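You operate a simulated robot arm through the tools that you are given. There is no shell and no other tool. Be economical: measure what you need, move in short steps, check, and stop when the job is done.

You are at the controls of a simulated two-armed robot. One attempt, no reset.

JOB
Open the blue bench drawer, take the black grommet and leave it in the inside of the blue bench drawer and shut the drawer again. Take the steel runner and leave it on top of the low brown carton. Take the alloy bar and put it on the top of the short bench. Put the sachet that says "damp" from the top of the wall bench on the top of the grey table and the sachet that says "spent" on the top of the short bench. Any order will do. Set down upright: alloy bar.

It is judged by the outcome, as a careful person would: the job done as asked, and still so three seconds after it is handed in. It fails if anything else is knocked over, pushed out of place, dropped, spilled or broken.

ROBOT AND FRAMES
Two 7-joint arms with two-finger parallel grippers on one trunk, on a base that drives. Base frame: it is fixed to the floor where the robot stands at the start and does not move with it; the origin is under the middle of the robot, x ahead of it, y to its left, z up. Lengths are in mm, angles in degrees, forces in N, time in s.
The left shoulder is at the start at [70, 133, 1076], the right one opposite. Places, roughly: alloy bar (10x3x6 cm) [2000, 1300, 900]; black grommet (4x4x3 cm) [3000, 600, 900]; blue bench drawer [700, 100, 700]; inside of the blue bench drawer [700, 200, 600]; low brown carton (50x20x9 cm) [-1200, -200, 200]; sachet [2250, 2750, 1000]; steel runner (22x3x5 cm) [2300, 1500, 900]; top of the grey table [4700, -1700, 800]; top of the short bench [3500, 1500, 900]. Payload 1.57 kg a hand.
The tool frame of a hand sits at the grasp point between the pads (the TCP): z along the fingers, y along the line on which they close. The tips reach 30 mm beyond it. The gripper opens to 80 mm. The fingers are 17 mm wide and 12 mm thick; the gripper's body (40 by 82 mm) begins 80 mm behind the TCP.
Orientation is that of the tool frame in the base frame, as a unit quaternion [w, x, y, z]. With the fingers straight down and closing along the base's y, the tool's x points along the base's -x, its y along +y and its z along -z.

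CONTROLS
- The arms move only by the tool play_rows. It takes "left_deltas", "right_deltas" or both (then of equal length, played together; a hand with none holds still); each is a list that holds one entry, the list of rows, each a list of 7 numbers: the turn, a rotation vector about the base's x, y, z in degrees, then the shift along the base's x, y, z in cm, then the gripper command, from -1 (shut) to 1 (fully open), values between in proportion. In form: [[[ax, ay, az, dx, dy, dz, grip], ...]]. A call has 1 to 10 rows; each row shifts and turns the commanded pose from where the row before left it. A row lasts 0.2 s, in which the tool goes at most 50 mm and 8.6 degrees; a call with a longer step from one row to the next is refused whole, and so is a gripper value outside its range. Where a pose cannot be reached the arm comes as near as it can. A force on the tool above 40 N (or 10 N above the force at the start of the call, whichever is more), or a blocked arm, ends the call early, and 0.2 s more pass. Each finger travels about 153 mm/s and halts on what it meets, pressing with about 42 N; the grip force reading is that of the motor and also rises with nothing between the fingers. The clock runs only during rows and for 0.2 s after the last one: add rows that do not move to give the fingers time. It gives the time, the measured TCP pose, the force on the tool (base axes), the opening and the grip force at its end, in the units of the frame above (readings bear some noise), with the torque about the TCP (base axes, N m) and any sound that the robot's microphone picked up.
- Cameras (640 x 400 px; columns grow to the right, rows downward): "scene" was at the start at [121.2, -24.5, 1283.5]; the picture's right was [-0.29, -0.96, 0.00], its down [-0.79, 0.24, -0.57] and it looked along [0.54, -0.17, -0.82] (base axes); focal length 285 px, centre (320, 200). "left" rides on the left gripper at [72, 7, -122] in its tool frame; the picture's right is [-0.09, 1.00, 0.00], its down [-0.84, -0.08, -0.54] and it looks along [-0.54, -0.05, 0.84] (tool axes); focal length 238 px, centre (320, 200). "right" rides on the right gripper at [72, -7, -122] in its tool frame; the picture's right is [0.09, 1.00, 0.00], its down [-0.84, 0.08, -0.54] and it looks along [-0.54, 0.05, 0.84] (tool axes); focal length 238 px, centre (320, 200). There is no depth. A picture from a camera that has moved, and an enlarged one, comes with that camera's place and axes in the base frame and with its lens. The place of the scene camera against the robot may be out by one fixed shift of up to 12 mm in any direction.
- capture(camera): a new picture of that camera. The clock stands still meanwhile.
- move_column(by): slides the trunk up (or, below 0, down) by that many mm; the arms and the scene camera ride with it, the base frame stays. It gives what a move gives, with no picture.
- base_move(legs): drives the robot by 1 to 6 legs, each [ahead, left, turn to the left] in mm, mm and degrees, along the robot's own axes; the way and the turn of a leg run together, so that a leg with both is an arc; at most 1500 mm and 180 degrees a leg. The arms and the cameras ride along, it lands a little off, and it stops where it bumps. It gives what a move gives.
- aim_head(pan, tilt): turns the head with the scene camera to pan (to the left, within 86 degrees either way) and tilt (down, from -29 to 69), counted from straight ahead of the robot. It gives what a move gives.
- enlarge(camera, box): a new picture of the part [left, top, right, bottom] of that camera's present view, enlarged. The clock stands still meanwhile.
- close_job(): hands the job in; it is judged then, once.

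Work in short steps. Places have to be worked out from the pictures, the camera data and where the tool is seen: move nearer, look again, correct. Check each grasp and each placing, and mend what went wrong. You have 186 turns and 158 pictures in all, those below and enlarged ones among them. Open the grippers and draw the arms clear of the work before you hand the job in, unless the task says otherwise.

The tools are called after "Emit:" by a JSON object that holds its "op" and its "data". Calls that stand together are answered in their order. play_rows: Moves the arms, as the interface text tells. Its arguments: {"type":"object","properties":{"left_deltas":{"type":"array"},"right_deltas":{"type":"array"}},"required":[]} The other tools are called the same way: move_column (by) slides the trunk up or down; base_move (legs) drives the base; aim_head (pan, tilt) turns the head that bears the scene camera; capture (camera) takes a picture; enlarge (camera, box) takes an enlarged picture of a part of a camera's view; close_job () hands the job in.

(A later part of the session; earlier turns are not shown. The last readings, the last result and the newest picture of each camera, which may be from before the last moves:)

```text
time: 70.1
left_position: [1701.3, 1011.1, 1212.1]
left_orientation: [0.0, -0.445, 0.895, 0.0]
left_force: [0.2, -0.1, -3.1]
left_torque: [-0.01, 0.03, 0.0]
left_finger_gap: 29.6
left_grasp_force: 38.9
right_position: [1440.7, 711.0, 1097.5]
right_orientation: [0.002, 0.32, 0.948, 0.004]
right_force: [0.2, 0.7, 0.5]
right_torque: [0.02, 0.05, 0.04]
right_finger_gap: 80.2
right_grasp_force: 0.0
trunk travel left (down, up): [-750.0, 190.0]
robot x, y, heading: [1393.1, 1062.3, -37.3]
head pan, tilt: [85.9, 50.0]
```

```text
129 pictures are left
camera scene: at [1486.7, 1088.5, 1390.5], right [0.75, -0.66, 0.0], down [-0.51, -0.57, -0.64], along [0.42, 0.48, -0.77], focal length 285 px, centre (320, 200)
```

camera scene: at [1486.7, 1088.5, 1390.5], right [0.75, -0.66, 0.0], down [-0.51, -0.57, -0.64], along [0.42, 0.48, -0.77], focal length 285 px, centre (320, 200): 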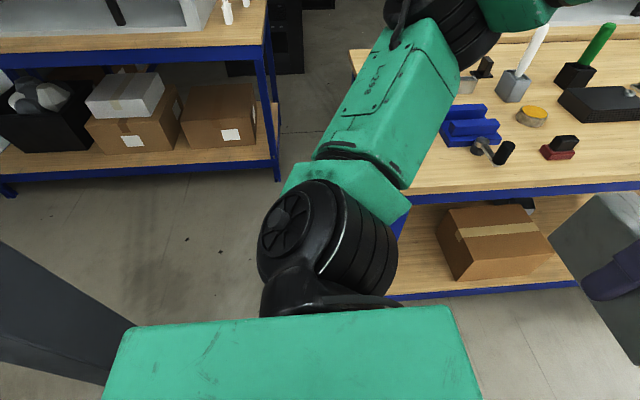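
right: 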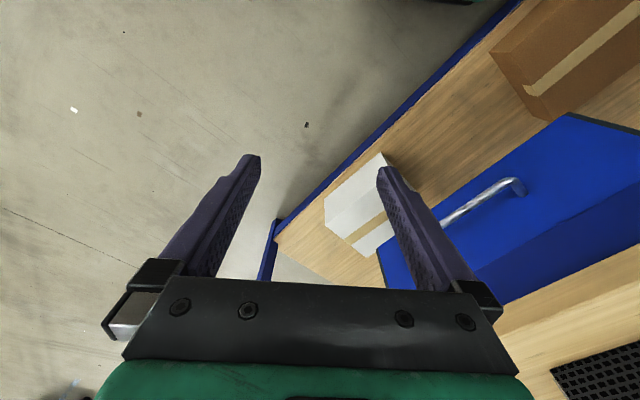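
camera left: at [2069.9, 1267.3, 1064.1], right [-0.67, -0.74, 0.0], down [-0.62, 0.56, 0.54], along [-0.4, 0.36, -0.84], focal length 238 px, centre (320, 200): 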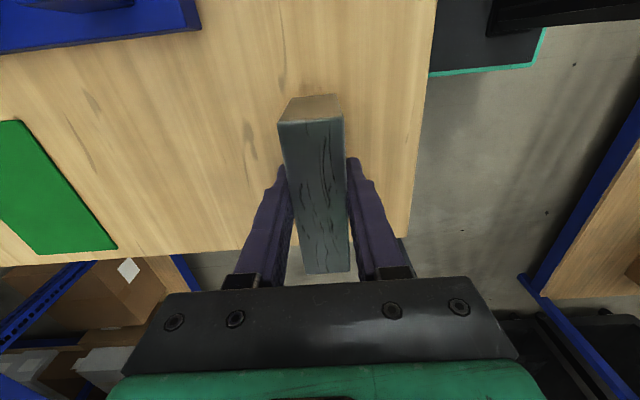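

Clear passage. I strafe left 1000 mm.

Emit:
{"op": "base_move", "data": {"legs": [[0, 500, 0.3]]}}

Emit:
{"op": "base_move", "data": {"legs": [[0, 500, 0]]}}

Emit:
{"op": "aim_head", "data": {"pan": 40, "tilt": 40}}

Emit:
{"op": "capture", "data": {"camera": "scene"}}

Emit:
{"op": "aim_head", "data": {"pan": 86, "tilt": 45}}

Emit:
{"op": "capture", "data": {"camera": "scene"}}

```text
time: 73.0
left_position: [1996.2, 1399.3, 1213.1]
left_orientation: [0.001, -0.444, 0.896, 0.001]
left_force: [0.3, 0.1, -2.8]
left_torque: [0.0, -0.01, 0.02]
left_finger_gap: 29.8
left_grasp_force: 39.3
right_position: [1736.6, 1097.9, 1097.8]
right_orientation: [0.001, 0.321, 0.947, 0.004]
right_force: [0.5, -0.1, -0.3]
right_torque: [0.0, -0.01, -0.03]
right_finger_gap: 80.0
right_grasp_force: 0.0
trunk travel left (down, up): [-750.0, 190.0]
robot x, y, heading: [1689.6, 1454.3, -37.3]
head pan, tilt: [85.9, 50.0]
```

```text
time: 75.9
left_position: [2298.4, 1795.4, 1213.0]
left_orientation: [0.001, -0.444, 0.896, 0.0]
left_force: [0.3, -0.2, -3.3]
left_torque: [0.0, 0.03, 0.0]
left_finger_gap: 29.8
left_grasp_force: 39.4
right_position: [2038.3, 1494.1, 1098.2]
right_orientation: [0.001, 0.321, 0.947, 0.005]
right_force: [0.3, -0.8, -0.4]
right_torque: [-0.02, -0.02, 0.01]
right_finger_gap: 79.8
right_grasp_force: 0.1
trunk travel left (down, up): [-750.0, 190.0]
robot x, y, heading: [1989.0, 1850.6, -37.3]
head pan, tilt: [85.9, 50.0]
```

```text
time: 77.1
left_position: [2300.1, 1795.7, 1212.9]
left_orientation: [0.0, -0.444, 0.896, 0.0]
left_force: [-0.4, 0.3, -2.9]
left_torque: [-0.01, 0.04, 0.0]
left_finger_gap: 30.0
left_grasp_force: 39.3
right_position: [2038.0, 1494.5, 1097.0]
right_orientation: [0.001, 0.321, 0.947, 0.004]
right_force: [0.8, 0.1, -1.1]
right_torque: [-0.01, 0.0, -0.01]
right_finger_gap: 80.1
right_grasp_force: 0.0
trunk travel left (down, up): [-750.0, 190.0]
robot x, y, heading: [1989.7, 1848.9, -37.3]
head pan, tilt: [40.0, 40.0]
```

```text
128 pictures are left
camera scene: at [2118.2, 1819.4, 1404.6], right [0.05, -1.0, 0.0], down [-0.64, -0.03, -0.77], along [0.76, 0.04, -0.64], focal length 285 px, centre (320, 200)
```

scene: 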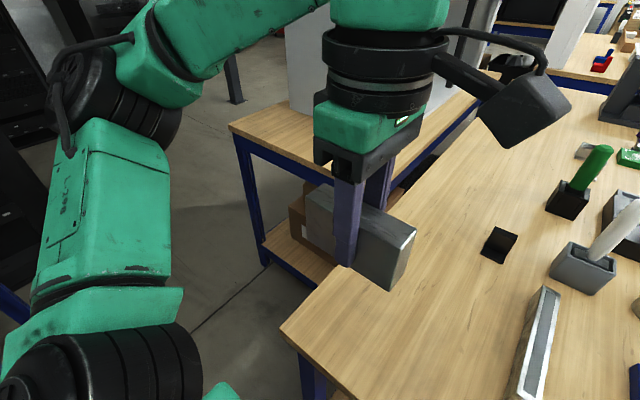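

```text
time: 78.2
left_position: [2300.1, 1795.8, 1211.8]
left_orientation: [-0.001, -0.444, 0.896, 0.001]
left_force: [-1.3, 0.4, -3.6]
left_torque: [0.06, -0.01, -0.01]
left_finger_gap: 29.7
left_grasp_force: 39.3
right_position: [2038.2, 1493.8, 1098.4]
right_orientation: [0.001, 0.321, 0.947, 0.004]
right_force: [-0.3, -0.2, -0.3]
right_torque: [0.02, 0.03, 0.01]
right_finger_gap: 79.9
right_grasp_force: 0.0
trunk travel left (down, up): [-750.0, 190.0]
robot x, y, heading: [1991.3, 1851.9, -37.4]
head pan, tilt: [85.9, 45.0]
```

```text
127 pictures are left
camera scene: at [2087.2, 1876.4, 1397.3], right [0.75, -0.66, 0.0], down [-0.47, -0.53, -0.71], along [0.47, 0.53, -0.71], focal length 285 px, centre (320, 200)
```

scene: 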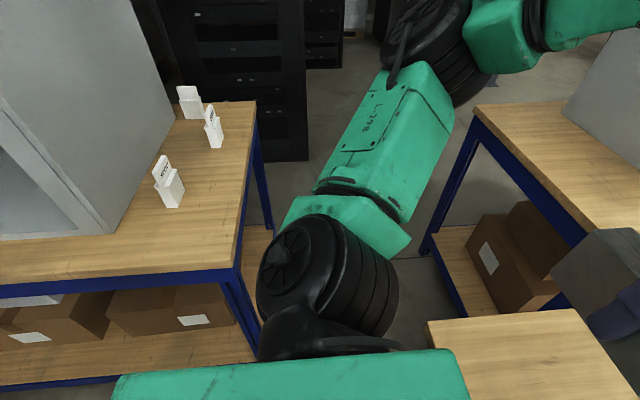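

The gap between the bench corner and wall bench is only about 360 mm, too narrow for the base. Three sachets stand on the wall bench; I read their labels.

Emit:
{"op": "enlarge", "data": {"camera": "scene", "box": [140, 70, 260, 145]}}

Emit:
{"op": "enlarge", "data": {"camera": "scene", "box": [120, 140, 240, 215]}}

Emit:
{"op": "aim_head", "data": {"pan": 80, "tilt": 15}}

Emit:
{"op": "capture", "data": {"camera": "scene"}}

Emit:
{"op": "aim_head", "data": {"pan": 30, "tilt": 15}}

Emit:
{"op": "capture", "data": {"camera": "scene"}}

```text
5.33 times, centred on (200, 108) of scene
camera zoom: at [2087.2, 1876.4, 1397.3], right [0.75, -0.66, 0.0], down [-0.47, -0.53, -0.71], along [0.47, 0.53, -0.71], focal length 1521 px, centre (960, 693)
```

zoom: 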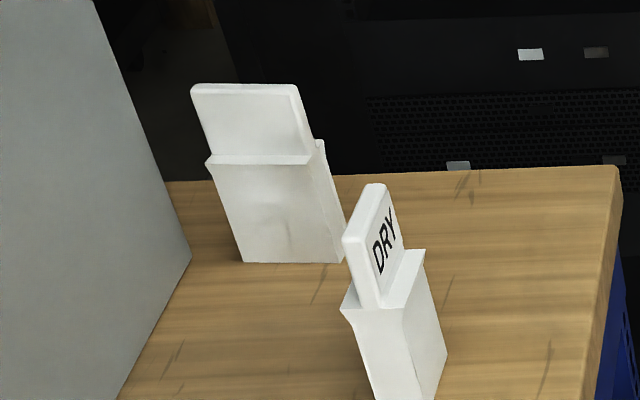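

```text
5.33 times, centred on (180, 178) of scene
camera zoom: at [2087.2, 1876.4, 1397.3], right [0.75, -0.66, 0.0], down [-0.47, -0.53, -0.71], along [0.47, 0.53, -0.71], focal length 1521 px, centre (1067, 320)
```

zoom: 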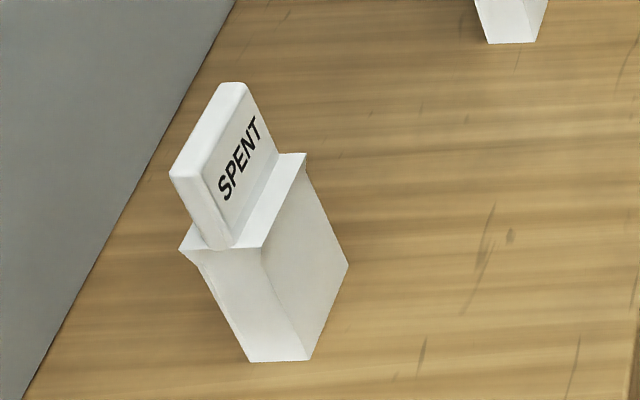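

```text
time: 79.1
left_position: [2297.9, 1796.3, 1213.6]
left_orientation: [0.001, -0.443, 0.896, 0.0]
left_force: [-0.2, -0.8, -2.9]
left_torque: [-0.03, 0.01, -0.02]
left_finger_gap: 29.9
left_grasp_force: 39.1
right_position: [2038.8, 1493.9, 1097.1]
right_orientation: [0.001, 0.321, 0.947, 0.004]
right_force: [0.8, -0.6, 0.4]
right_torque: [0.02, 0.01, -0.02]
right_finger_gap: 80.1
right_grasp_force: 0.0
trunk travel left (down, up): [-750.0, 190.0]
robot x, y, heading: [1991.8, 1852.2, -37.2]
head pan, tilt: [80.0, 15.0]
```

```text
124 pictures are left
camera scene: at [2102.0, 1878.8, 1444.1], right [0.68, -0.73, 0.0], down [-0.19, -0.18, -0.97], along [0.71, 0.66, -0.26], focal length 285 px, centre (320, 200)
```

scene: 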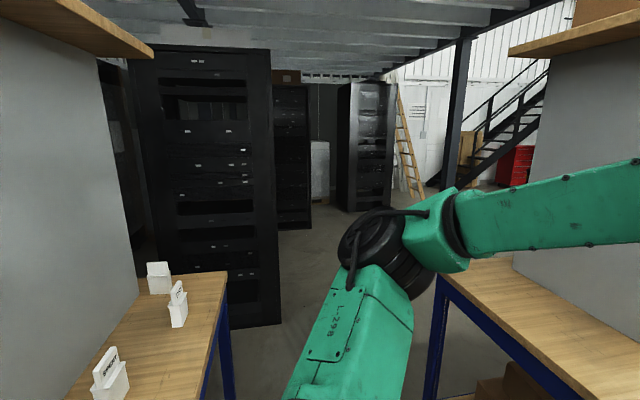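

```text
time: 80.3
left_position: [2300.0, 1794.8, 1213.0]
left_orientation: [0.0, -0.444, 0.896, 0.0]
left_force: [-0.2, 0.2, -2.9]
left_torque: [-0.01, 0.0, -0.01]
left_finger_gap: 29.8
left_grasp_force: 39.2
right_position: [2037.7, 1494.1, 1096.0]
right_orientation: [0.001, 0.32, 0.948, 0.004]
right_force: [0.0, -0.1, 0.3]
right_torque: [-0.01, 0.02, 0.03]
right_finger_gap: 79.8
right_grasp_force: 0.1
trunk travel left (down, up): [-750.0, 190.0]
robot x, y, heading: [1991.1, 1846.4, -37.3]
head pan, tilt: [30.0, 15.0]
```

```text
123 pictures are left
camera scene: at [2126.1, 1803.7, 1444.1], right [-0.13, -0.99, 0.0], down [-0.26, 0.03, -0.97], along [0.96, -0.12, -0.26], focal length 285 px, centre (320, 200)
```

scene: 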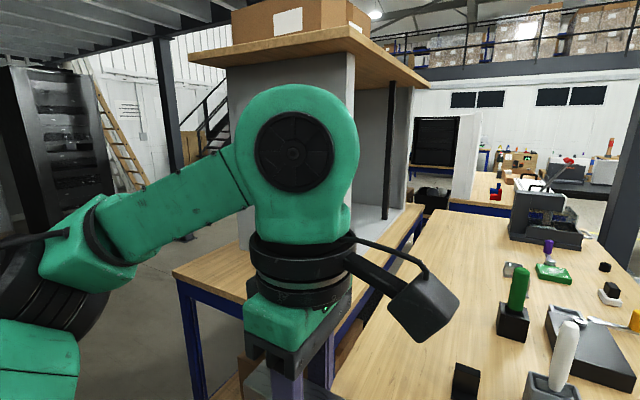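

SPENT is nearest, DRY second, and the third (presumably DAMP) is far back. Before a long detour I test how far the arm reaches with the trunk higher, here over the free gap.

Emit:
{"op": "move_column", "data": {"by": 80}}

Emit:
{"op": "play_rows", "data": {"left_deltas": [[[0, 0, 0, 4, -3, -2, -1], [0, 0, 0, 3, -2.2, -3, -1], [0, 0, 0, 3, -2.2, -3, -1], [0, 0, 0, 3, -2.2, -3, -1], [0, 0, 0, 4, -3, 0, -1], [0, 0, 0, 4, -3, 0, -1], [0, 0, 0, 4, -3, 0, -1], [0, 0, 0, 4, -3, 0, -1], [0, 0, 0, 4, -3, 0, -1]]]}}

```text
time: 81.5
left_position: [2300.2, 1796.6, 1293.6]
left_orientation: [0.001, -0.444, 0.896, 0.001]
left_force: [-0.6, 0.4, -2.5]
left_torque: [-0.02, 0.01, 0.02]
left_finger_gap: 29.5
left_grasp_force: 39.3
right_position: [2038.9, 1495.0, 1177.0]
right_orientation: [0.001, 0.321, 0.947, 0.004]
right_force: [-0.5, 0.1, 0.9]
right_torque: [0.02, -0.02, 0.02]
right_finger_gap: 80.3
right_grasp_force: 0.1
trunk travel left (down, up): [-830.0, 110.0]
robot x, y, heading: [1989.9, 1852.2, -37.2]
head pan, tilt: [30.0, 15.0]
```

```text
refused: row 1 steps farther than a row can; nothing moved
```

Emit:
{"op": "play_rows", "data": {"left_deltas": [[[0, 0, 0, 3, -2.2, -3, -1], [0, 0, 0, 3, -2.2, -3, -1], [0, 0, 0, 3, -2.2, -3, -1], [0, 0, 0, 3, -2.2, -3, -1], [0, 0, 0, 3.9, -2.9, 0, -1], [0, 0, 0, 3.9, -2.9, 0, -1], [0, 0, 0, 3.9, -2.9, 0, -1], [0, 0, 0, 3.9, -2.9, 0, -1], [0, 0, 0, 3.9, -2.9, 0, -1]]]}}

```text
time: 83.5
left_position: [2563.3, 1622.3, 1163.7]
left_orientation: [0.001, -0.444, 0.896, -0.001]
left_force: [-0.8, 0.5, -1.9]
left_torque: [-0.04, 0.04, 0.03]
left_finger_gap: 29.8
left_grasp_force: 39.4
left hand out of reach, approached as far as the arm can: row 8, 9
right_position: [2039.8, 1496.9, 1177.1]
right_orientation: [0.001, 0.32, 0.947, 0.004]
right_force: [0.1, 0.3, 0.0]
right_torque: [-0.06, -0.03, -0.03]
right_finger_gap: 79.8
right_grasp_force: 0.2
trunk travel left (down, up): [-830.0, 110.0]
robot x, y, heading: [1987.3, 1851.3, -37.4]
head pan, tilt: [30.0, 15.0]
```

Vertical-tool reach is about 620 mm, not enough from here. I retract and drive round to the right side to look for a way to the far side of the short bench.

Emit:
{"op": "play_rows", "data": {"left_deltas": [[[0, 0, 0, -3.9, 2.9, 0.5, -1], [0, 0, 0, -3.9, 2.9, 0.5, -1], [0, 0, 0, -3.9, 2.9, 0.5, -1], [0, 0, 0, -3.9, 2.9, 0.5, -1], [0, 0, 0, -3.9, 2.9, 0.5, -1], [0, 0, 0, -3.9, 2.9, 0, -1], [0, 0, 0, 0, 0, 0, -1]]]}}

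Emit:
{"op": "base_move", "data": {"legs": [[0, -500, 0.2], [0, -500, 0]]}}

Emit:
{"op": "base_move", "data": {"legs": [[900, 0, 0], [700, -300, 0]]}}

Emit:
{"op": "aim_head", "data": {"pan": 45, "tilt": 15}}

Emit:
{"op": "capture", "data": {"camera": "scene"}}

Emit:
{"op": "aim_head", "data": {"pan": 0, "tilt": 15}}

Emit:
{"op": "capture", "data": {"camera": "scene"}}

```text
time: 85.1
left_position: [2325.0, 1792.5, 1188.6]
left_orientation: [0.001, -0.445, 0.895, -0.001]
left_force: [-0.1, -0.4, -3.0]
left_torque: [0.02, 0.01, 0.01]
left_finger_gap: 29.7
left_grasp_force: 39.6
right_position: [2038.8, 1495.1, 1177.7]
right_orientation: [0.0, 0.32, 0.947, 0.003]
right_force: [0.1, -0.1, -0.2]
right_torque: [0.0, -0.01, 0.03]
right_finger_gap: 79.8
right_grasp_force: 0.1
trunk travel left (down, up): [-830.0, 110.0]
robot x, y, heading: [1991.3, 1846.9, -37.4]
head pan, tilt: [30.0, 15.0]
```

```text
time: 90.5
left_position: [1737.2, 1004.2, 1189.2]
left_orientation: [0.001, -0.455, 0.891, 0.0]
left_force: [0.4, 0.3, -4.0]
left_torque: [0.02, -0.01, 0.02]
left_finger_gap: 29.7
left_grasp_force: 39.3
right_position: [1458.2, 700.1, 1177.6]
right_orientation: [0.001, 0.309, 0.951, 0.003]
right_force: [0.2, 0.0, 0.1]
right_torque: [0.03, 0.01, 0.02]
right_finger_gap: 79.9
right_grasp_force: 0.0
trunk travel left (down, up): [-830.0, 110.0]
robot x, y, heading: [1401.4, 1049.9, -36.0]
head pan, tilt: [30.0, 15.0]
```

```text
time: 98.9
left_position: [2823.3, -183.7, 1189.0]
left_orientation: [0.0, -0.441, 0.897, 0.0]
left_force: [-0.7, 1.3, -3.2]
left_torque: [0.0, 0.0, -0.04]
left_finger_gap: 29.8
left_grasp_force: 39.6
right_position: [2535.5, -481.8, 1177.9]
right_orientation: [0.001, 0.323, 0.946, 0.003]
right_force: [1.4, 0.1, 0.3]
right_torque: [0.02, -0.01, 0.0]
right_finger_gap: 80.1
right_grasp_force: 0.1
trunk travel left (down, up): [-830.0, 110.0]
robot x, y, heading: [2493.3, -123.5, -37.7]
head pan, tilt: [30.0, 15.0]
```

```text
time: 99.7
left_position: [2823.4, -186.3, 1189.2]
left_orientation: [0.0, -0.442, 0.897, 0.0]
left_force: [0.1, -0.1, -3.1]
left_torque: [-0.02, -0.03, -0.03]
left_finger_gap: 29.6
left_grasp_force: 39.1
right_position: [2537.9, -483.5, 1178.0]
right_orientation: [0.001, 0.324, 0.946, 0.004]
right_force: [0.5, 0.5, 0.4]
right_torque: [-0.01, -0.01, -0.02]
right_finger_gap: 80.2
right_grasp_force: 0.1
trunk travel left (down, up): [-830.0, 110.0]
robot x, y, heading: [2494.1, -126.0, -37.8]
head pan, tilt: [45.0, 15.0]
```

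```text
122 pictures are left
camera scene: at [2626.3, -150.1, 1524.1], right [0.13, -0.99, 0.0], down [-0.26, -0.03, -0.97], along [0.96, 0.12, -0.26], focal length 285 px, centre (320, 200)
```

scene: 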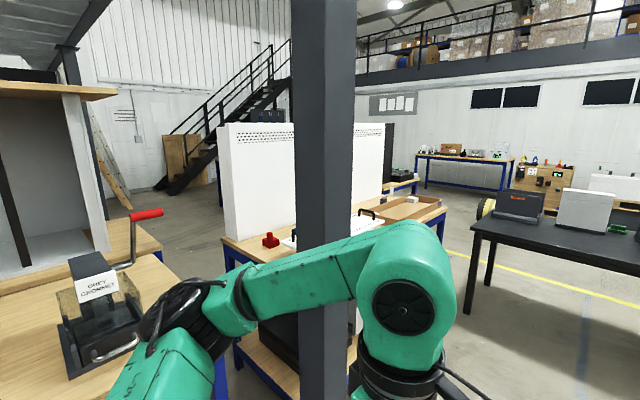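

```text
time: 100.8
left_position: [2823.4, -186.8, 1188.2]
left_orientation: [0.0, -0.441, 0.898, 0.0]
left_force: [-0.4, 0.5, -3.3]
left_torque: [0.0, 0.02, -0.03]
left_finger_gap: 29.7
left_grasp_force: 39.5
right_position: [2536.6, -481.0, 1177.5]
right_orientation: [0.002, 0.323, 0.946, 0.005]
right_force: [0.7, 0.7, -0.7]
right_torque: [-0.01, 0.01, 0.04]
right_finger_gap: 80.0
right_grasp_force: 0.0
trunk travel left (down, up): [-830.0, 110.0]
robot x, y, heading: [2491.6, -128.5, -37.7]
head pan, tilt: [0.0, 15.0]
```

```text
121 pictures are left
camera scene: at [2607.5, -218.6, 1524.1], right [-0.61, -0.79, 0.0], down [-0.21, 0.16, -0.97], along [0.77, -0.59, -0.26], focal length 285 px, centre (320, 200)
```

scene: 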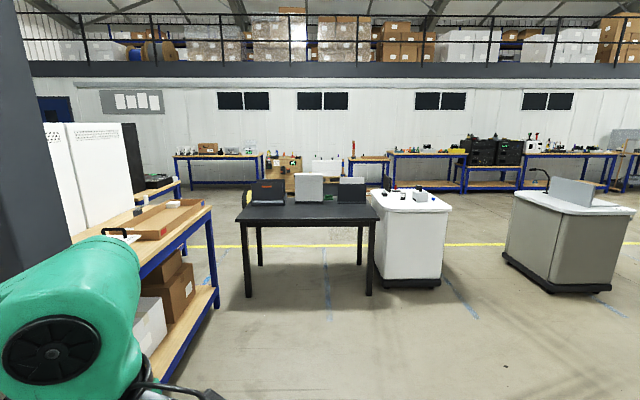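

The gaps at bench 3's two ends are too narrow (~280 mm), so I head around the grey table and cart to find the way behind.

Emit:
{"op": "base_move", "data": {"legs": [[0, 0, -35], [1400, 0, 0], [1300, 0, 0], [0, 0, 60]]}}

Emit:
{"op": "aim_head", "data": {"pan": 20, "tilt": 15}}

Emit:
{"op": "capture", "data": {"camera": "scene"}}

Emit:
{"op": "aim_head", "data": {"pan": 70, "tilt": 15}}

Emit:
{"op": "capture", "data": {"camera": "scene"}}

```text
time: 118.2
left_position: [3555.2, -2624.0, 1189.4]
left_orientation: [0.0, -0.615, 0.789, -0.001]
left_force: [-0.4, -0.3, -2.4]
left_torque: [-0.02, -0.04, -0.01]
left_finger_gap: 29.6
left_grasp_force: 39.6
right_position: [3409.9, -3009.6, 1177.7]
right_orientation: [0.0, 0.123, 0.992, 0.004]
right_force: [0.3, -0.1, -0.2]
right_torque: [-0.01, 0.02, -0.02]
right_finger_gap: 80.2
right_grasp_force: 0.1
trunk travel left (down, up): [-830.0, 110.0]
robot x, y, heading: [3226.9, -2703.3, -14.2]
head pan, tilt: [0.0, 15.0]
```

```text
time: 119.0
left_position: [3556.4, -2623.2, 1187.5]
left_orientation: [0.0, -0.616, 0.788, 0.001]
left_force: [-0.5, -0.4, -2.2]
left_torque: [0.01, 0.01, -0.02]
left_finger_gap: 29.6
left_grasp_force: 39.3
right_position: [3410.8, -3009.2, 1176.5]
right_orientation: [0.001, 0.124, 0.992, 0.004]
right_force: [0.7, -0.4, 0.3]
right_torque: [-0.01, 0.03, 0.0]
right_finger_gap: 79.9
right_grasp_force: 0.1
trunk travel left (down, up): [-830.0, 110.0]
robot x, y, heading: [3224.0, -2697.8, -14.0]
head pan, tilt: [20.0, 15.0]
```

```text
120 pictures are left
camera scene: at [3371.7, -2708.4, 1524.1], right [0.1, -0.99, 0.0], down [-0.26, -0.03, -0.97], along [0.96, 0.1, -0.26], focal length 285 px, centre (320, 200)
```

scene: 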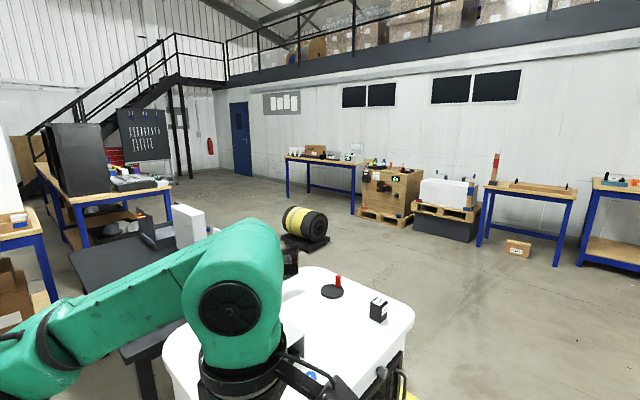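

```text
time: 120.2
left_position: [3555.5, -2624.1, 1190.1]
left_orientation: [0.001, -0.616, 0.788, 0.0]
left_force: [0.1, 1.0, -3.9]
left_torque: [-0.03, -0.01, 0.01]
left_finger_gap: 29.8
left_grasp_force: 39.4
right_position: [3410.8, -3009.4, 1177.8]
right_orientation: [0.001, 0.124, 0.992, 0.004]
right_force: [-0.5, 0.0, 0.6]
right_torque: [0.01, -0.01, -0.02]
right_finger_gap: 79.9
right_grasp_force: 0.0
trunk travel left (down, up): [-830.0, 110.0]
robot x, y, heading: [3227.8, -2702.4, -14.2]
head pan, tilt: [70.0, 15.0]
```

```text
119 pictures are left
camera scene: at [3331.2, -2640.7, 1524.1], right [0.83, -0.56, 0.0], down [-0.15, -0.21, -0.97], along [0.54, 0.8, -0.26], focal length 285 px, centre (320, 200)
```

scene: 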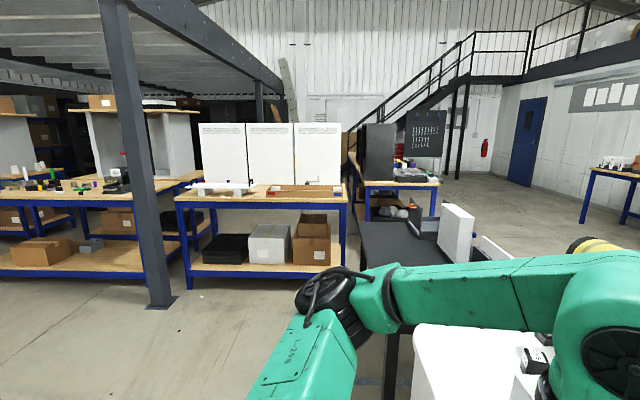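

There is open floor behind the table, bench 3 and bench 5, leading to the back of the short bench. I go around the cart on its right side.

Emit:
{"op": "base_move", "data": {"legs": [[0, 0, -29], [920, 0, 0], [0, 0, 50]]}}

Emit:
{"op": "aim_head", "data": {"pan": 20, "tilt": 30}}

Emit:
{"op": "capture", "data": {"camera": "scene"}}

```text
time: 128.8
left_position: [4180.8, -3143.6, 1190.4]
left_orientation: [-0.001, 0.751, -0.66, 0.0]
left_force: [-0.3, -0.2, -2.9]
left_torque: [-0.04, -0.01, -0.01]
left_finger_gap: 29.8
left_grasp_force: 39.6
right_position: [4185.7, -3556.3, 1178.1]
right_orientation: [0.0, -0.063, 0.998, 0.005]
right_force: [-0.2, -0.1, 0.2]
right_torque: [0.03, 0.04, 0.0]
right_finger_gap: 79.7
right_grasp_force: 0.1
trunk travel left (down, up): [-830.0, 110.0]
robot x, y, heading: [3906.5, -3330.5, 7.3]
head pan, tilt: [70.0, 15.0]
```

```text
time: 129.9
left_position: [4179.6, -3143.5, 1189.2]
left_orientation: [0.0, 0.751, -0.66, 0.0]
left_force: [0.0, 0.0, -2.7]
left_torque: [0.01, 0.01, 0.03]
left_finger_gap: 29.8
left_grasp_force: 39.2
right_position: [4186.7, -3554.7, 1177.3]
right_orientation: [0.0, -0.063, 0.998, 0.004]
right_force: [0.8, 0.4, -0.1]
right_torque: [0.01, -0.01, 0.01]
right_finger_gap: 80.2
right_grasp_force: 0.2
trunk travel left (down, up): [-830.0, 110.0]
robot x, y, heading: [3899.9, -3338.0, 7.1]
head pan, tilt: [20.0, 30.0]
```

```text
118 pictures are left
camera scene: at [4035.8, -3291.7, 1500.0], right [0.46, -0.89, 0.0], down [-0.44, -0.23, -0.87], along [0.77, 0.4, -0.5], focal length 285 px, centre (320, 200)
```

scene: 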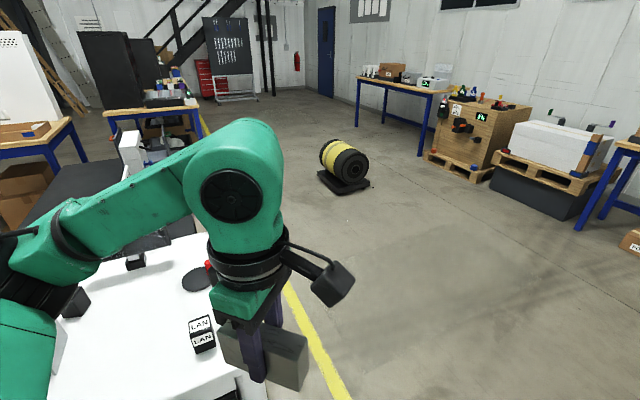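

Path clear; I continue past the cart and turn left behind the table.

Emit:
{"op": "base_move", "data": {"legs": [[1100, 0, 0], [0, 0, 55], [1500, 0, 0]]}}

Emit:
{"op": "aim_head", "data": {"pan": 30, "tilt": 20}}

Emit:
{"op": "capture", "data": {"camera": "scene"}}

Emit:
{"op": "aim_head", "data": {"pan": -15, "tilt": 20}}

Emit:
{"op": "capture", "data": {"camera": "scene"}}

```text
time: 145.3
left_position: [5642.7, -1492.4, 1188.6]
left_orientation: [0.0, 0.976, -0.219, 0.0]
left_force: [0.6, -0.6, -3.0]
left_torque: [0.01, -0.04, 0.03]
left_finger_gap: 29.6
left_grasp_force: 39.2
right_position: [5993.3, -1708.1, 1178.3]
right_orientation: [-0.002, -0.535, 0.845, 0.005]
right_force: [0.6, 0.5, 0.9]
right_torque: [0.02, 0.01, -0.01]
right_finger_gap: 79.7
right_grasp_force: 0.1
trunk travel left (down, up): [-830.0, 110.0]
robot x, y, heading: [5657.2, -1826.8, 64.8]
head pan, tilt: [20.0, 30.0]
```

```text
time: 146.0
left_position: [5642.6, -1492.2, 1188.8]
left_orientation: [0.0, 0.976, -0.219, 0.001]
left_force: [0.0, -0.5, -2.5]
left_torque: [0.01, -0.02, 0.03]
left_finger_gap: 29.8
left_grasp_force: 39.8
right_position: [5993.8, -1708.5, 1177.3]
right_orientation: [-0.002, -0.534, 0.845, 0.003]
right_force: [-0.3, 0.3, 0.4]
right_torque: [-0.03, 0.01, 0.03]
right_finger_gap: 79.8
right_grasp_force: 0.1
trunk travel left (down, up): [-830.0, 110.0]
robot x, y, heading: [5654.8, -1830.0, 64.9]
head pan, tilt: [30.0, 20.0]
```

```text
117 pictures are left
camera scene: at [5672.8, -1693.8, 1515.9], right [1.0, 0.08, 0.0], down [0.03, -0.34, -0.94], along [-0.08, 0.94, -0.34], focal length 285 px, centre (320, 200)
```

scene: 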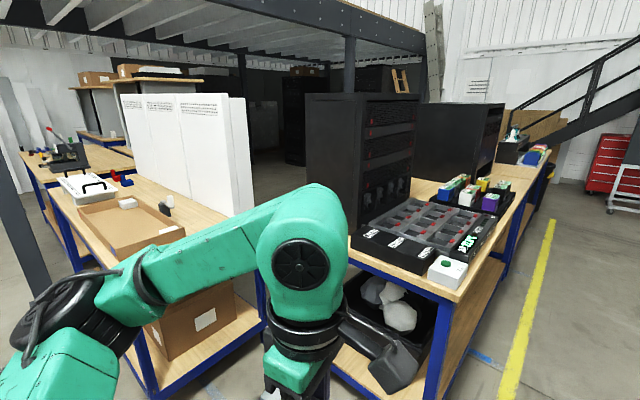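

```text
time: 147.1
left_position: [5642.9, -1491.6, 1189.3]
left_orientation: [-0.001, 0.976, -0.218, 0.001]
left_force: [0.1, 0.2, -2.5]
left_torque: [0.02, -0.03, 0.03]
left_finger_gap: 29.7
left_grasp_force: 38.9
right_position: [5993.0, -1708.6, 1177.8]
right_orientation: [-0.002, -0.535, 0.845, 0.004]
right_force: [0.1, 0.0, 0.1]
right_torque: [0.01, 0.01, 0.0]
right_finger_gap: 79.9
right_grasp_force: 0.0
trunk travel left (down, up): [-830.0, 110.0]
robot x, y, heading: [5654.9, -1828.5, 64.6]
head pan, tilt: [-15.0, 20.0]
```

```text
116 pictures are left
camera scene: at [5740.5, -1715.6, 1516.0], right [0.76, -0.65, 0.0], down [-0.22, -0.26, -0.94], along [0.61, 0.72, -0.34], focal length 285 px, centre (320, 200)
```

scene: 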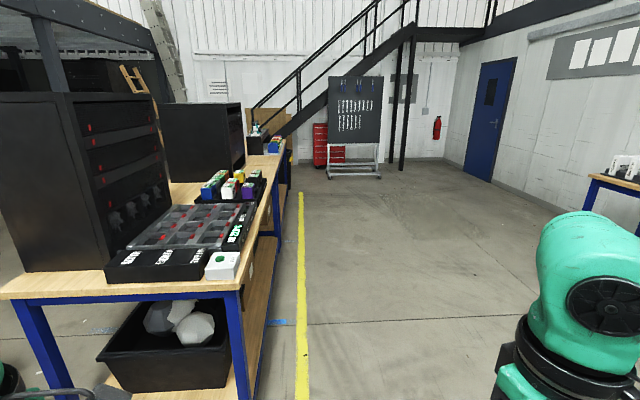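

Bench 5 blocks directly, but its far end (≈(7740,1220)) has plenty of room before the stairs. I drive along the yellow line.

Emit:
{"op": "base_move", "data": {"legs": [[845, -610, 0], [0, 0, -13], [1500, 0, 0], [1500, 0, 0]]}}

Emit:
{"op": "aim_head", "data": {"pan": 60, "tilt": 20}}

Emit:
{"op": "capture", "data": {"camera": "scene"}}

```text
time: 167.5
left_position: [8518.7, 1383.1, 1188.5]
left_orientation: [-0.001, 0.944, -0.33, 0.001]
left_force: [0.5, 0.5, -2.3]
left_torque: [0.03, -0.03, -0.02]
left_finger_gap: 29.6
left_grasp_force: 39.6
right_position: [8808.7, 1090.4, 1177.6]
right_orientation: [-0.001, -0.433, 0.901, 0.004]
right_force: [-0.6, -0.3, 0.2]
right_torque: [0.01, -0.01, 0.03]
right_finger_gap: 79.9
right_grasp_force: 0.1
trunk travel left (down, up): [-830.0, 110.0]
robot x, y, heading: [8451.0, 1048.8, 51.6]
head pan, tilt: [-15.0, 20.0]
```

```text
time: 168.9
left_position: [8517.5, 1383.4, 1187.2]
left_orientation: [0.0, 0.944, -0.33, 0.0]
left_force: [0.3, -0.4, -3.0]
left_torque: [0.0, -0.01, -0.02]
left_finger_gap: 29.8
left_grasp_force: 39.2
right_position: [8809.6, 1091.5, 1177.6]
right_orientation: [-0.001, -0.434, 0.901, 0.004]
right_force: [-0.4, -1.1, 0.3]
right_torque: [0.04, 0.04, 0.03]
right_finger_gap: 79.7
right_grasp_force: 0.0
trunk travel left (down, up): [-830.0, 110.0]
robot x, y, heading: [8452.5, 1049.5, 51.5]
head pan, tilt: [60.0, 20.0]
```

```text
115 pictures are left
camera scene: at [8453.5, 1173.2, 1516.0], right [0.93, 0.37, 0.0], down [0.12, -0.32, -0.94], along [-0.34, 0.87, -0.34], focal length 285 px, centre (320, 200)
```

scene: 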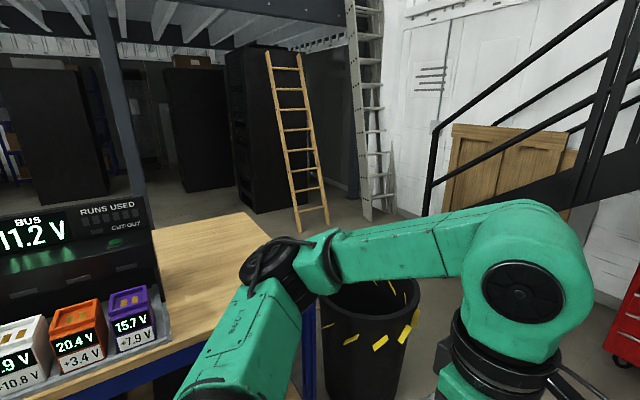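

A bin stands beyond the bench end at about (8300,2100). I pass to its right and turn west behind the bench.

Emit:
{"op": "base_move", "data": {"legs": [[1071, 300, 0], [0, 0, 68], [950, 0, 0]]}}

Emit:
{"op": "aim_head", "data": {"pan": 30, "tilt": 20}}

Emit:
{"op": "capture", "data": {"camera": "scene"}}

```text
time: 179.7
left_position: [8462.3, 2508.8, 1189.1]
left_orientation: [-0.001, 0.957, 0.29, -0.001]
left_force: [0.6, 0.0, -3.4]
left_torque: [0.0, -0.03, 0.01]
left_finger_gap: 29.7
left_grasp_force: 39.1
right_position: [8828.7, 2698.6, 1177.4]
right_orientation: [0.004, 0.882, -0.472, -0.003]
right_force: [-0.2, 0.8, 0.5]
right_torque: [0.0, -0.01, 0.02]
right_finger_gap: 79.8
right_grasp_force: 0.1
trunk travel left (down, up): [-830.0, 110.0]
robot x, y, heading: [8758.8, 2347.2, 123.8]
head pan, tilt: [60.0, 20.0]
stopped in leg 3: the robot was blocked; the commanded pose is now the measured one
```

```text
time: 180.6
left_position: [8459.7, 2509.3, 1188.9]
left_orientation: [0.0, 0.957, 0.289, -0.001]
left_force: [0.0, 0.5, -2.6]
left_torque: [0.0, -0.02, 0.02]
left_finger_gap: 29.8
left_grasp_force: 39.1
right_position: [8827.0, 2699.0, 1178.2]
right_orientation: [0.003, 0.881, -0.472, -0.003]
right_force: [-0.1, -0.4, 0.8]
right_torque: [-0.01, -0.03, -0.03]
right_finger_gap: 80.2
right_grasp_force: 0.1
trunk travel left (down, up): [-830.0, 110.0]
robot x, y, heading: [8758.3, 2345.8, 123.7]
head pan, tilt: [30.0, 20.0]
```

```text
114 pictures are left
camera scene: at [8647.5, 2427.1, 1516.0], right [0.44, 0.9, 0.0], down [0.31, -0.15, -0.94], along [-0.84, 0.42, -0.34], focal length 285 px, centre (320, 200)
```

scene: 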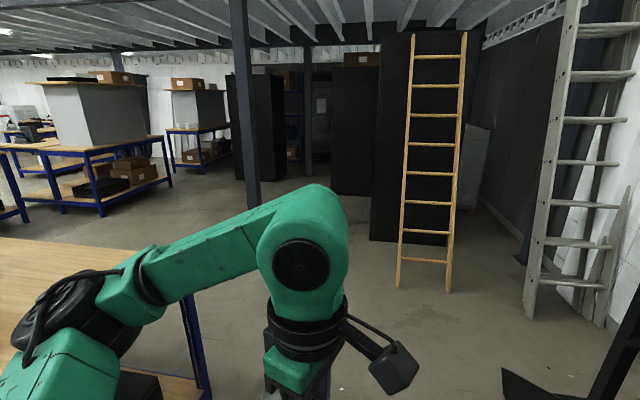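

The base was blocked; I look down at the left front to see whether the bin is touched.

Emit:
{"op": "aim_head", "data": {"pan": 60, "tilt": 60}}

Emit:
{"op": "capture", "data": {"camera": "scene"}}

Emit:
{"op": "aim_head", "data": {"pan": -40, "tilt": 55}}

Emit:
{"op": "capture", "data": {"camera": "scene"}}

```text
time: 181.7
left_position: [8460.8, 2509.9, 1188.7]
left_orientation: [0.0, 0.957, 0.289, -0.001]
left_force: [0.1, -0.1, -3.7]
left_torque: [0.03, -0.02, 0.03]
left_finger_gap: 29.8
left_grasp_force: 38.8
right_position: [8827.8, 2698.4, 1177.6]
right_orientation: [0.003, 0.882, -0.472, -0.002]
right_force: [-0.1, -0.5, 0.5]
right_torque: [0.02, 0.01, -0.01]
right_finger_gap: 80.0
right_grasp_force: 0.1
trunk travel left (down, up): [-830.0, 110.0]
robot x, y, heading: [8761.6, 2347.4, 123.7]
head pan, tilt: [60.0, 60.0]
```

```text
113 pictures are left
camera scene: at [8664.7, 2382.1, 1457.9], right [-0.06, 1.0, 0.0], down [0.86, 0.05, -0.5], along [-0.5, -0.03, -0.87], focal length 285 px, centre (320, 200)
```

scene: 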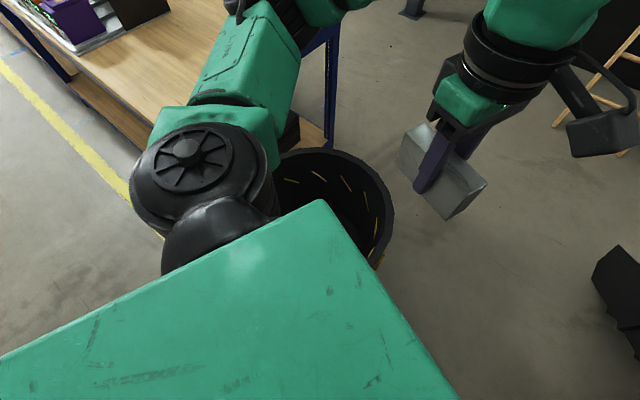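

```text
time: 183.5
left_position: [8462.3, 2510.4, 1188.7]
left_orientation: [0.0, 0.957, 0.29, -0.001]
left_force: [-0.1, 0.4, -2.7]
left_torque: [-0.01, -0.01, 0.01]
left_finger_gap: 29.7
left_grasp_force: 39.2
right_position: [8827.0, 2699.2, 1177.4]
right_orientation: [0.004, 0.882, -0.472, -0.002]
right_force: [-0.5, -1.0, -0.4]
right_torque: [-0.04, 0.01, 0.0]
right_finger_gap: 80.0
right_grasp_force: 0.1
trunk travel left (down, up): [-830.0, 110.0]
robot x, y, heading: [8754.9, 2350.1, 123.8]
head pan, tilt: [-40.0, 55.0]
```

```text
112 pictures are left
camera scene: at [8739.1, 2457.8, 1463.9], right [0.99, -0.11, 0.0], down [-0.09, -0.81, -0.57], along [0.06, 0.57, -0.82], focal length 285 px, centre (320, 200)
```

scene: 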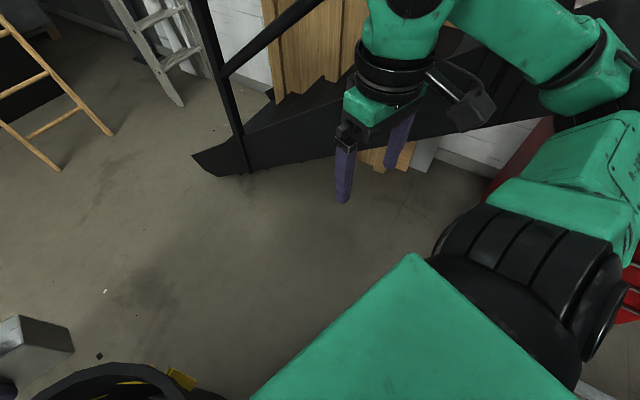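

The front-left corner grazed the bin's rim. I back off, shift right and go around it with more room.

Emit:
{"op": "base_move", "data": {"legs": [[-150, -30, 0], [0, -110, 0], [0, 0, -11], [570, 0, 0]]}}

Emit:
{"op": "aim_head", "data": {"pan": 75, "tilt": 35}}

Emit:
{"op": "capture", "data": {"camera": "scene"}}

```text
time: 188.8
left_position: [8490.5, 2948.0, 1188.5]
left_orientation: [-0.01, 0.984, 0.176, 0.012]
left_force: [-0.6, -0.5, -2.5]
left_torque: [0.01, -0.01, -0.02]
left_finger_gap: 29.7
left_grasp_force: 39.6
right_position: [8891.1, 3045.3, 1186.7]
right_orientation: [-0.009, 0.82, -0.573, 0.0]
right_force: [0.3, 0.3, 0.9]
right_torque: [0.0, 0.02, 0.04]
right_finger_gap: 79.9
right_grasp_force: 0.1
trunk travel left (down, up): [-830.0, 110.0]
robot x, y, heading: [8762.7, 2741.9, 110.1]
head pan, tilt: [-40.0, 55.0]
stopped in leg 4: the robot was blocked; the commanded pose is now the measured one
```

```text
time: 190.7
left_position: [8490.3, 2948.2, 1188.8]
left_orientation: [-0.01, 0.984, 0.177, 0.013]
left_force: [-1.4, 0.1, -3.1]
left_torque: [0.01, -0.02, -0.01]
left_finger_gap: 29.7
left_grasp_force: 39.3
right_position: [8890.8, 3046.2, 1186.8]
right_orientation: [-0.01, 0.82, -0.573, -0.001]
right_force: [0.3, -0.2, 0.4]
right_torque: [-0.03, 0.02, 0.01]
right_finger_gap: 80.1
right_grasp_force: 0.0
trunk travel left (down, up): [-830.0, 110.0]
robot x, y, heading: [8765.9, 2743.1, 110.1]
head pan, tilt: [75.0, 35.0]
```

```text
111 pictures are left
camera scene: at [8631.9, 2749.9, 1490.1], right [-0.09, 1.0, 0.02], down [0.59, 0.07, -0.8], along [-0.8, -0.06, -0.59], focal length 285 px, centre (320, 200)
```

scene: 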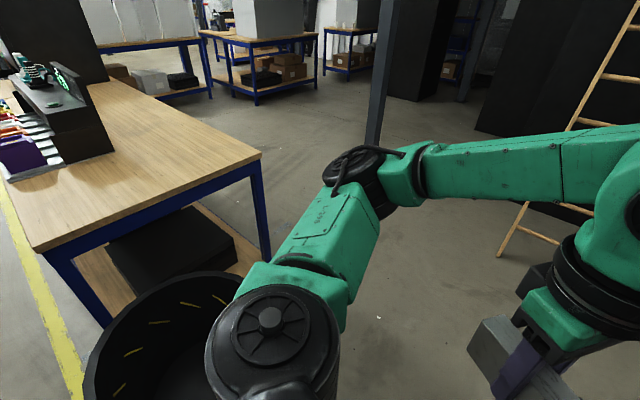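

Blocked again and slightly tilted; I look to the right side for what touches.

Emit:
{"op": "aim_head", "data": {"pan": -60, "tilt": 40}}

Emit:
{"op": "capture", "data": {"camera": "scene"}}

Emit:
{"op": "aim_head", "data": {"pan": 0, "tilt": 60}}

Emit:
{"op": "capture", "data": {"camera": "scene"}}

```text
time: 192.9
left_position: [8491.2, 2947.1, 1187.8]
left_orientation: [-0.01, 0.984, 0.177, 0.013]
left_force: [0.7, 0.1, -3.3]
left_torque: [-0.02, 0.0, 0.03]
left_finger_gap: 29.8
left_grasp_force: 38.8
right_position: [8891.3, 3044.4, 1186.6]
right_orientation: [-0.01, 0.82, -0.573, -0.001]
right_force: [-0.1, 0.1, 0.3]
right_torque: [-0.02, 0.0, 0.0]
right_finger_gap: 80.1
right_grasp_force: 0.1
trunk travel left (down, up): [-830.0, 110.0]
robot x, y, heading: [8765.9, 2744.9, 110.2]
head pan, tilt: [-60.0, 40.0]
```

```text
110 pictures are left
camera scene: at [8774.2, 2823.4, 1487.2], right [0.77, -0.64, 0.0], down [-0.39, -0.48, -0.79], along [0.5, 0.6, -0.62], focal length 285 px, centre (320, 200)
```

scene: 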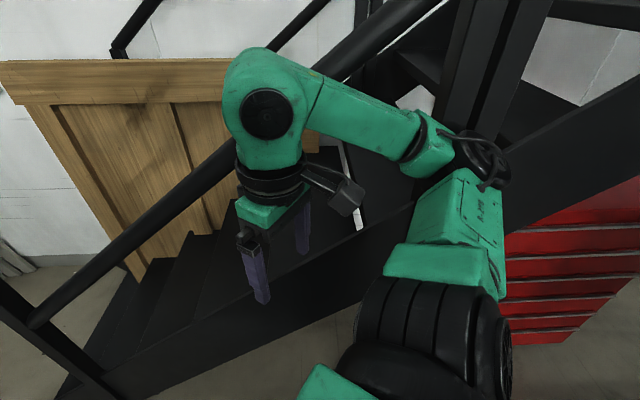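

```text
time: 194.2
left_position: [8490.3, 2946.6, 1187.4]
left_orientation: [-0.009, 0.984, 0.177, 0.013]
left_force: [0.2, -0.1, -2.8]
left_torque: [0.01, -0.03, -0.05]
left_finger_gap: 29.7
left_grasp_force: 39.4
right_position: [8891.8, 3046.4, 1186.2]
right_orientation: [-0.009, 0.819, -0.573, 0.0]
right_force: [0.0, 0.3, 0.0]
right_torque: [0.05, -0.03, 0.02]
right_finger_gap: 79.8
right_grasp_force: 0.1
trunk travel left (down, up): [-830.0, 110.0]
robot x, y, heading: [8762.1, 2745.4, 110.4]
head pan, tilt: [0.0, 60.0]
```

```text
109 pictures are left
camera scene: at [8697.5, 2821.1, 1458.7], right [0.94, 0.35, 0.03], down [0.31, -0.8, -0.51], along [-0.15, 0.49, -0.86], focal length 285 px, centre (320, 200)
```

scene: 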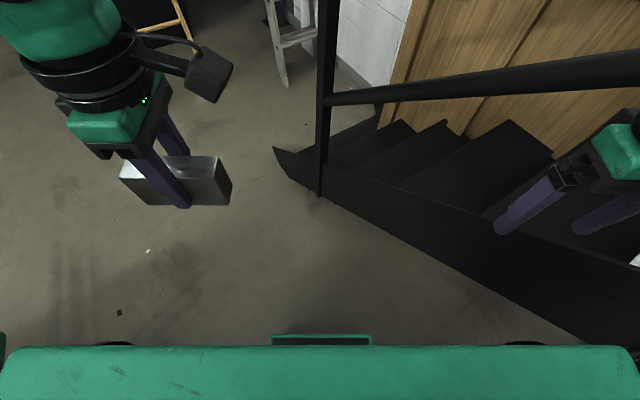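

The right elbow (sticking ~650 mm out) rides against the stairs. I back off, extend the right hand forward to narrow the elbow, then turn west.

Emit:
{"op": "base_move", "data": {"legs": [[-70, 0, 0]]}}

Emit:
{"op": "play_rows", "data": {"right_deltas": [[[0, 0, 0, -2.6, 4.1, 0, 1], [0, 0, 0, -2.6, 4.1, 0, 1], [0, 0, 0, -2.6, 4.1, 0, 1], [0, 0, 0, -2.6, 4.1, 0, 1]]]}}

Emit:
{"op": "base_move", "data": {"legs": [[0, 0, 54], [0, -60, 0]]}}

Emit:
{"op": "aim_head", "data": {"pan": -50, "tilt": 40}}

Emit:
{"op": "capture", "data": {"camera": "scene"}}

Emit:
{"op": "aim_head", "data": {"pan": 50, "tilt": 50}}

Emit:
{"op": "capture", "data": {"camera": "scene"}}

```text
time: 195.2
left_position: [8530.9, 2911.6, 1185.7]
left_orientation: [0.003, 0.984, 0.177, 0.002]
left_force: [-0.9, 0.0, -3.1]
left_torque: [-0.07, -0.05, -0.03]
left_finger_gap: 29.9
left_grasp_force: 39.2
right_position: [8932.4, 3009.3, 1175.2]
right_orientation: [0.007, 0.819, -0.574, 0.001]
right_force: [0.0, 0.4, 0.0]
right_torque: [-0.04, -0.06, -0.01]
right_finger_gap: 79.8
right_grasp_force: 0.0
trunk travel left (down, up): [-830.0, 110.0]
robot x, y, heading: [8790.1, 2680.2, 110.3]
head pan, tilt: [0.0, 60.0]
```

```text
time: 196.4
left_position: [8533.1, 2881.4, 1191.4]
left_orientation: [-0.01, 0.984, 0.177, 0.003]
left_force: [0.2, 0.7, -2.0]
left_torque: [0.01, -0.01, -0.04]
left_finger_gap: 29.5
left_grasp_force: 38.9
right_position: [8827.8, 3141.0, 1189.1]
right_orientation: [-0.007, 0.824, -0.566, -0.008]
right_force: [-0.2, -0.5, 0.5]
right_torque: [-0.03, -0.01, 0.01]
right_finger_gap: 79.8
right_grasp_force: 0.1
trunk travel left (down, up): [-830.0, 110.0]
robot x, y, heading: [8783.8, 2677.4, 110.5]
head pan, tilt: [0.0, 60.0]
stopped in row 4 (right hand): the arm was blocked; the commanded pose is now the measured one
```

```text
time: 199.8
left_position: [8472.2, 2656.8, 1187.7]
left_orientation: [-0.002, 0.795, 0.606, 0.002]
left_force: [-0.2, -0.1, -3.3]
left_torque: [0.03, 0.0, 0.01]
left_finger_gap: 29.8
left_grasp_force: 39.1
right_position: [8432.5, 3049.4, 1181.2]
right_orientation: [0.002, 0.991, -0.131, 0.0]
right_force: [-0.6, -0.6, -0.9]
right_torque: [0.09, -0.05, 0.02]
right_finger_gap: 79.8
right_grasp_force: 0.0
trunk travel left (down, up): [-830.0, 110.0]
robot x, y, heading: [8802.2, 2739.2, 164.7]
head pan, tilt: [0.0, 60.0]
```

```text
time: 201.0
left_position: [8474.4, 2663.7, 1187.2]
left_orientation: [0.0, 0.794, 0.607, 0.0]
left_force: [-0.5, 0.4, -2.8]
left_torque: [0.02, 0.01, 0.0]
left_finger_gap: 29.9
left_grasp_force: 38.8
right_position: [8434.5, 3055.6, 1179.2]
right_orientation: [0.005, 0.991, -0.131, 0.001]
right_force: [0.0, -0.1, 0.0]
right_torque: [0.03, -0.01, -0.02]
right_finger_gap: 79.9
right_grasp_force: 0.0
trunk travel left (down, up): [-830.0, 110.0]
robot x, y, heading: [8805.8, 2738.2, 164.6]
head pan, tilt: [-50.0, 40.0]
```

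```text
108 pictures are left
camera scene: at [8723.0, 2822.3, 1484.6], right [0.91, 0.42, 0.0], down [0.27, -0.58, -0.77], along [-0.32, 0.7, -0.64], focal length 285 px, centre (320, 200)
```

scene: 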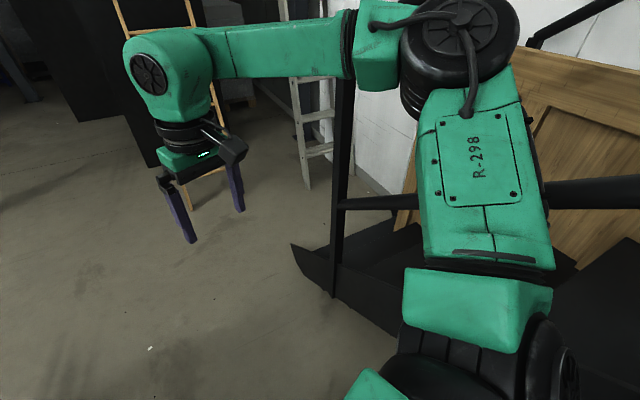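

```text
time: 202.7
left_position: [8474.3, 2665.6, 1188.4]
left_orientation: [0.0, 0.794, 0.607, -0.001]
left_force: [-0.3, 0.3, -2.5]
left_torque: [-0.02, 0.02, -0.01]
left_finger_gap: 30.0
left_grasp_force: 38.7
right_position: [8434.5, 3055.8, 1179.1]
right_orientation: [0.006, 0.991, -0.132, 0.0]
right_force: [0.3, 0.3, -0.2]
right_torque: [0.03, -0.01, 0.0]
right_finger_gap: 80.1
right_grasp_force: 0.0
trunk travel left (down, up): [-830.0, 110.0]
robot x, y, heading: [8805.3, 2736.6, 164.7]
head pan, tilt: [50.0, 50.0]
```

```text
107 pictures are left
camera scene: at [8695.5, 2702.6, 1470.4], right [-0.57, 0.82, 0.0], down [0.63, 0.44, -0.64], along [-0.53, -0.37, -0.77], focal length 285 px, centre (320, 200)
```

scene: 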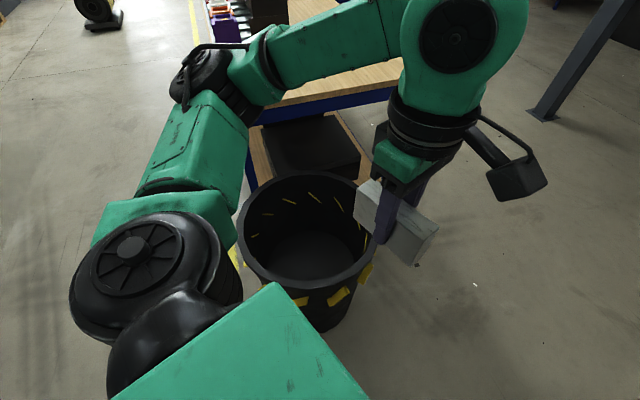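

Clear now. I drive west past the bin, then diagonally across the open floor south of the post.

Emit:
{"op": "base_move", "data": {"legs": [[900, 0, 0], [0, 0, 40], [1250, 0, 0], [1200, 0, 0]]}}

Emit:
{"op": "aim_head", "data": {"pan": -20, "tilt": 25}}

Emit:
{"op": "capture", "data": {"camera": "scene"}}

```text
time: 221.2
left_position: [5470.2, 1618.5, 1189.0]
left_orientation: [0.001, 0.536, 0.844, -0.001]
left_force: [0.0, 0.6, -3.8]
left_torque: [0.01, 0.0, -0.02]
left_finger_gap: 29.7
left_grasp_force: 39.3
right_position: [5185.7, 1891.7, 1179.7]
right_orientation: [0.006, 0.976, 0.219, 0.001]
right_force: [0.0, -0.5, 0.2]
right_torque: [-0.04, -0.01, -0.01]
right_finger_gap: 79.9
right_grasp_force: 0.0
trunk travel left (down, up): [-830.0, 110.0]
robot x, y, heading: [5671.2, 1889.8, -155.2]
head pan, tilt: [50.0, 50.0]
```

```text
time: 222.7
left_position: [5468.6, 1617.6, 1188.8]
left_orientation: [0.001, 0.537, 0.844, 0.0]
left_force: [-0.4, 0.2, -3.3]
left_torque: [0.01, 0.0, -0.02]
left_finger_gap: 29.9
left_grasp_force: 38.7
right_position: [5184.7, 1890.5, 1178.8]
right_orientation: [0.006, 0.976, 0.218, 0.001]
right_force: [0.7, 0.0, -0.9]
right_torque: [0.0, 0.0, -0.01]
right_finger_gap: 80.1
right_grasp_force: 0.1
trunk travel left (down, up): [-830.0, 110.0]
robot x, y, heading: [5672.5, 1888.0, -155.0]
head pan, tilt: [-20.0, 25.0]
```

```text
106 pictures are left
camera scene: at [5539.2, 1854.1, 1507.9], right [-0.09, 1.0, 0.0], down [0.42, 0.04, -0.91], along [-0.9, -0.08, -0.42], focal length 285 px, centre (320, 200)
```

scene: 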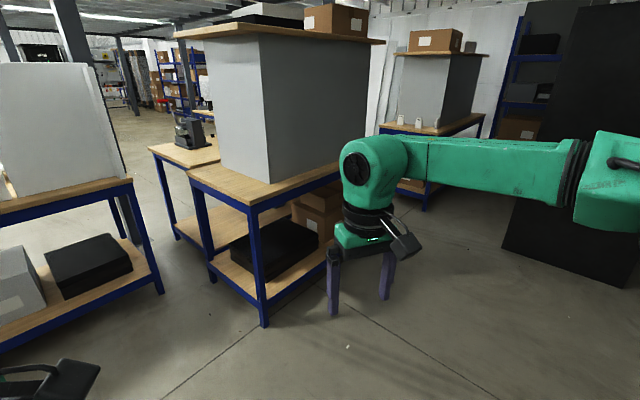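

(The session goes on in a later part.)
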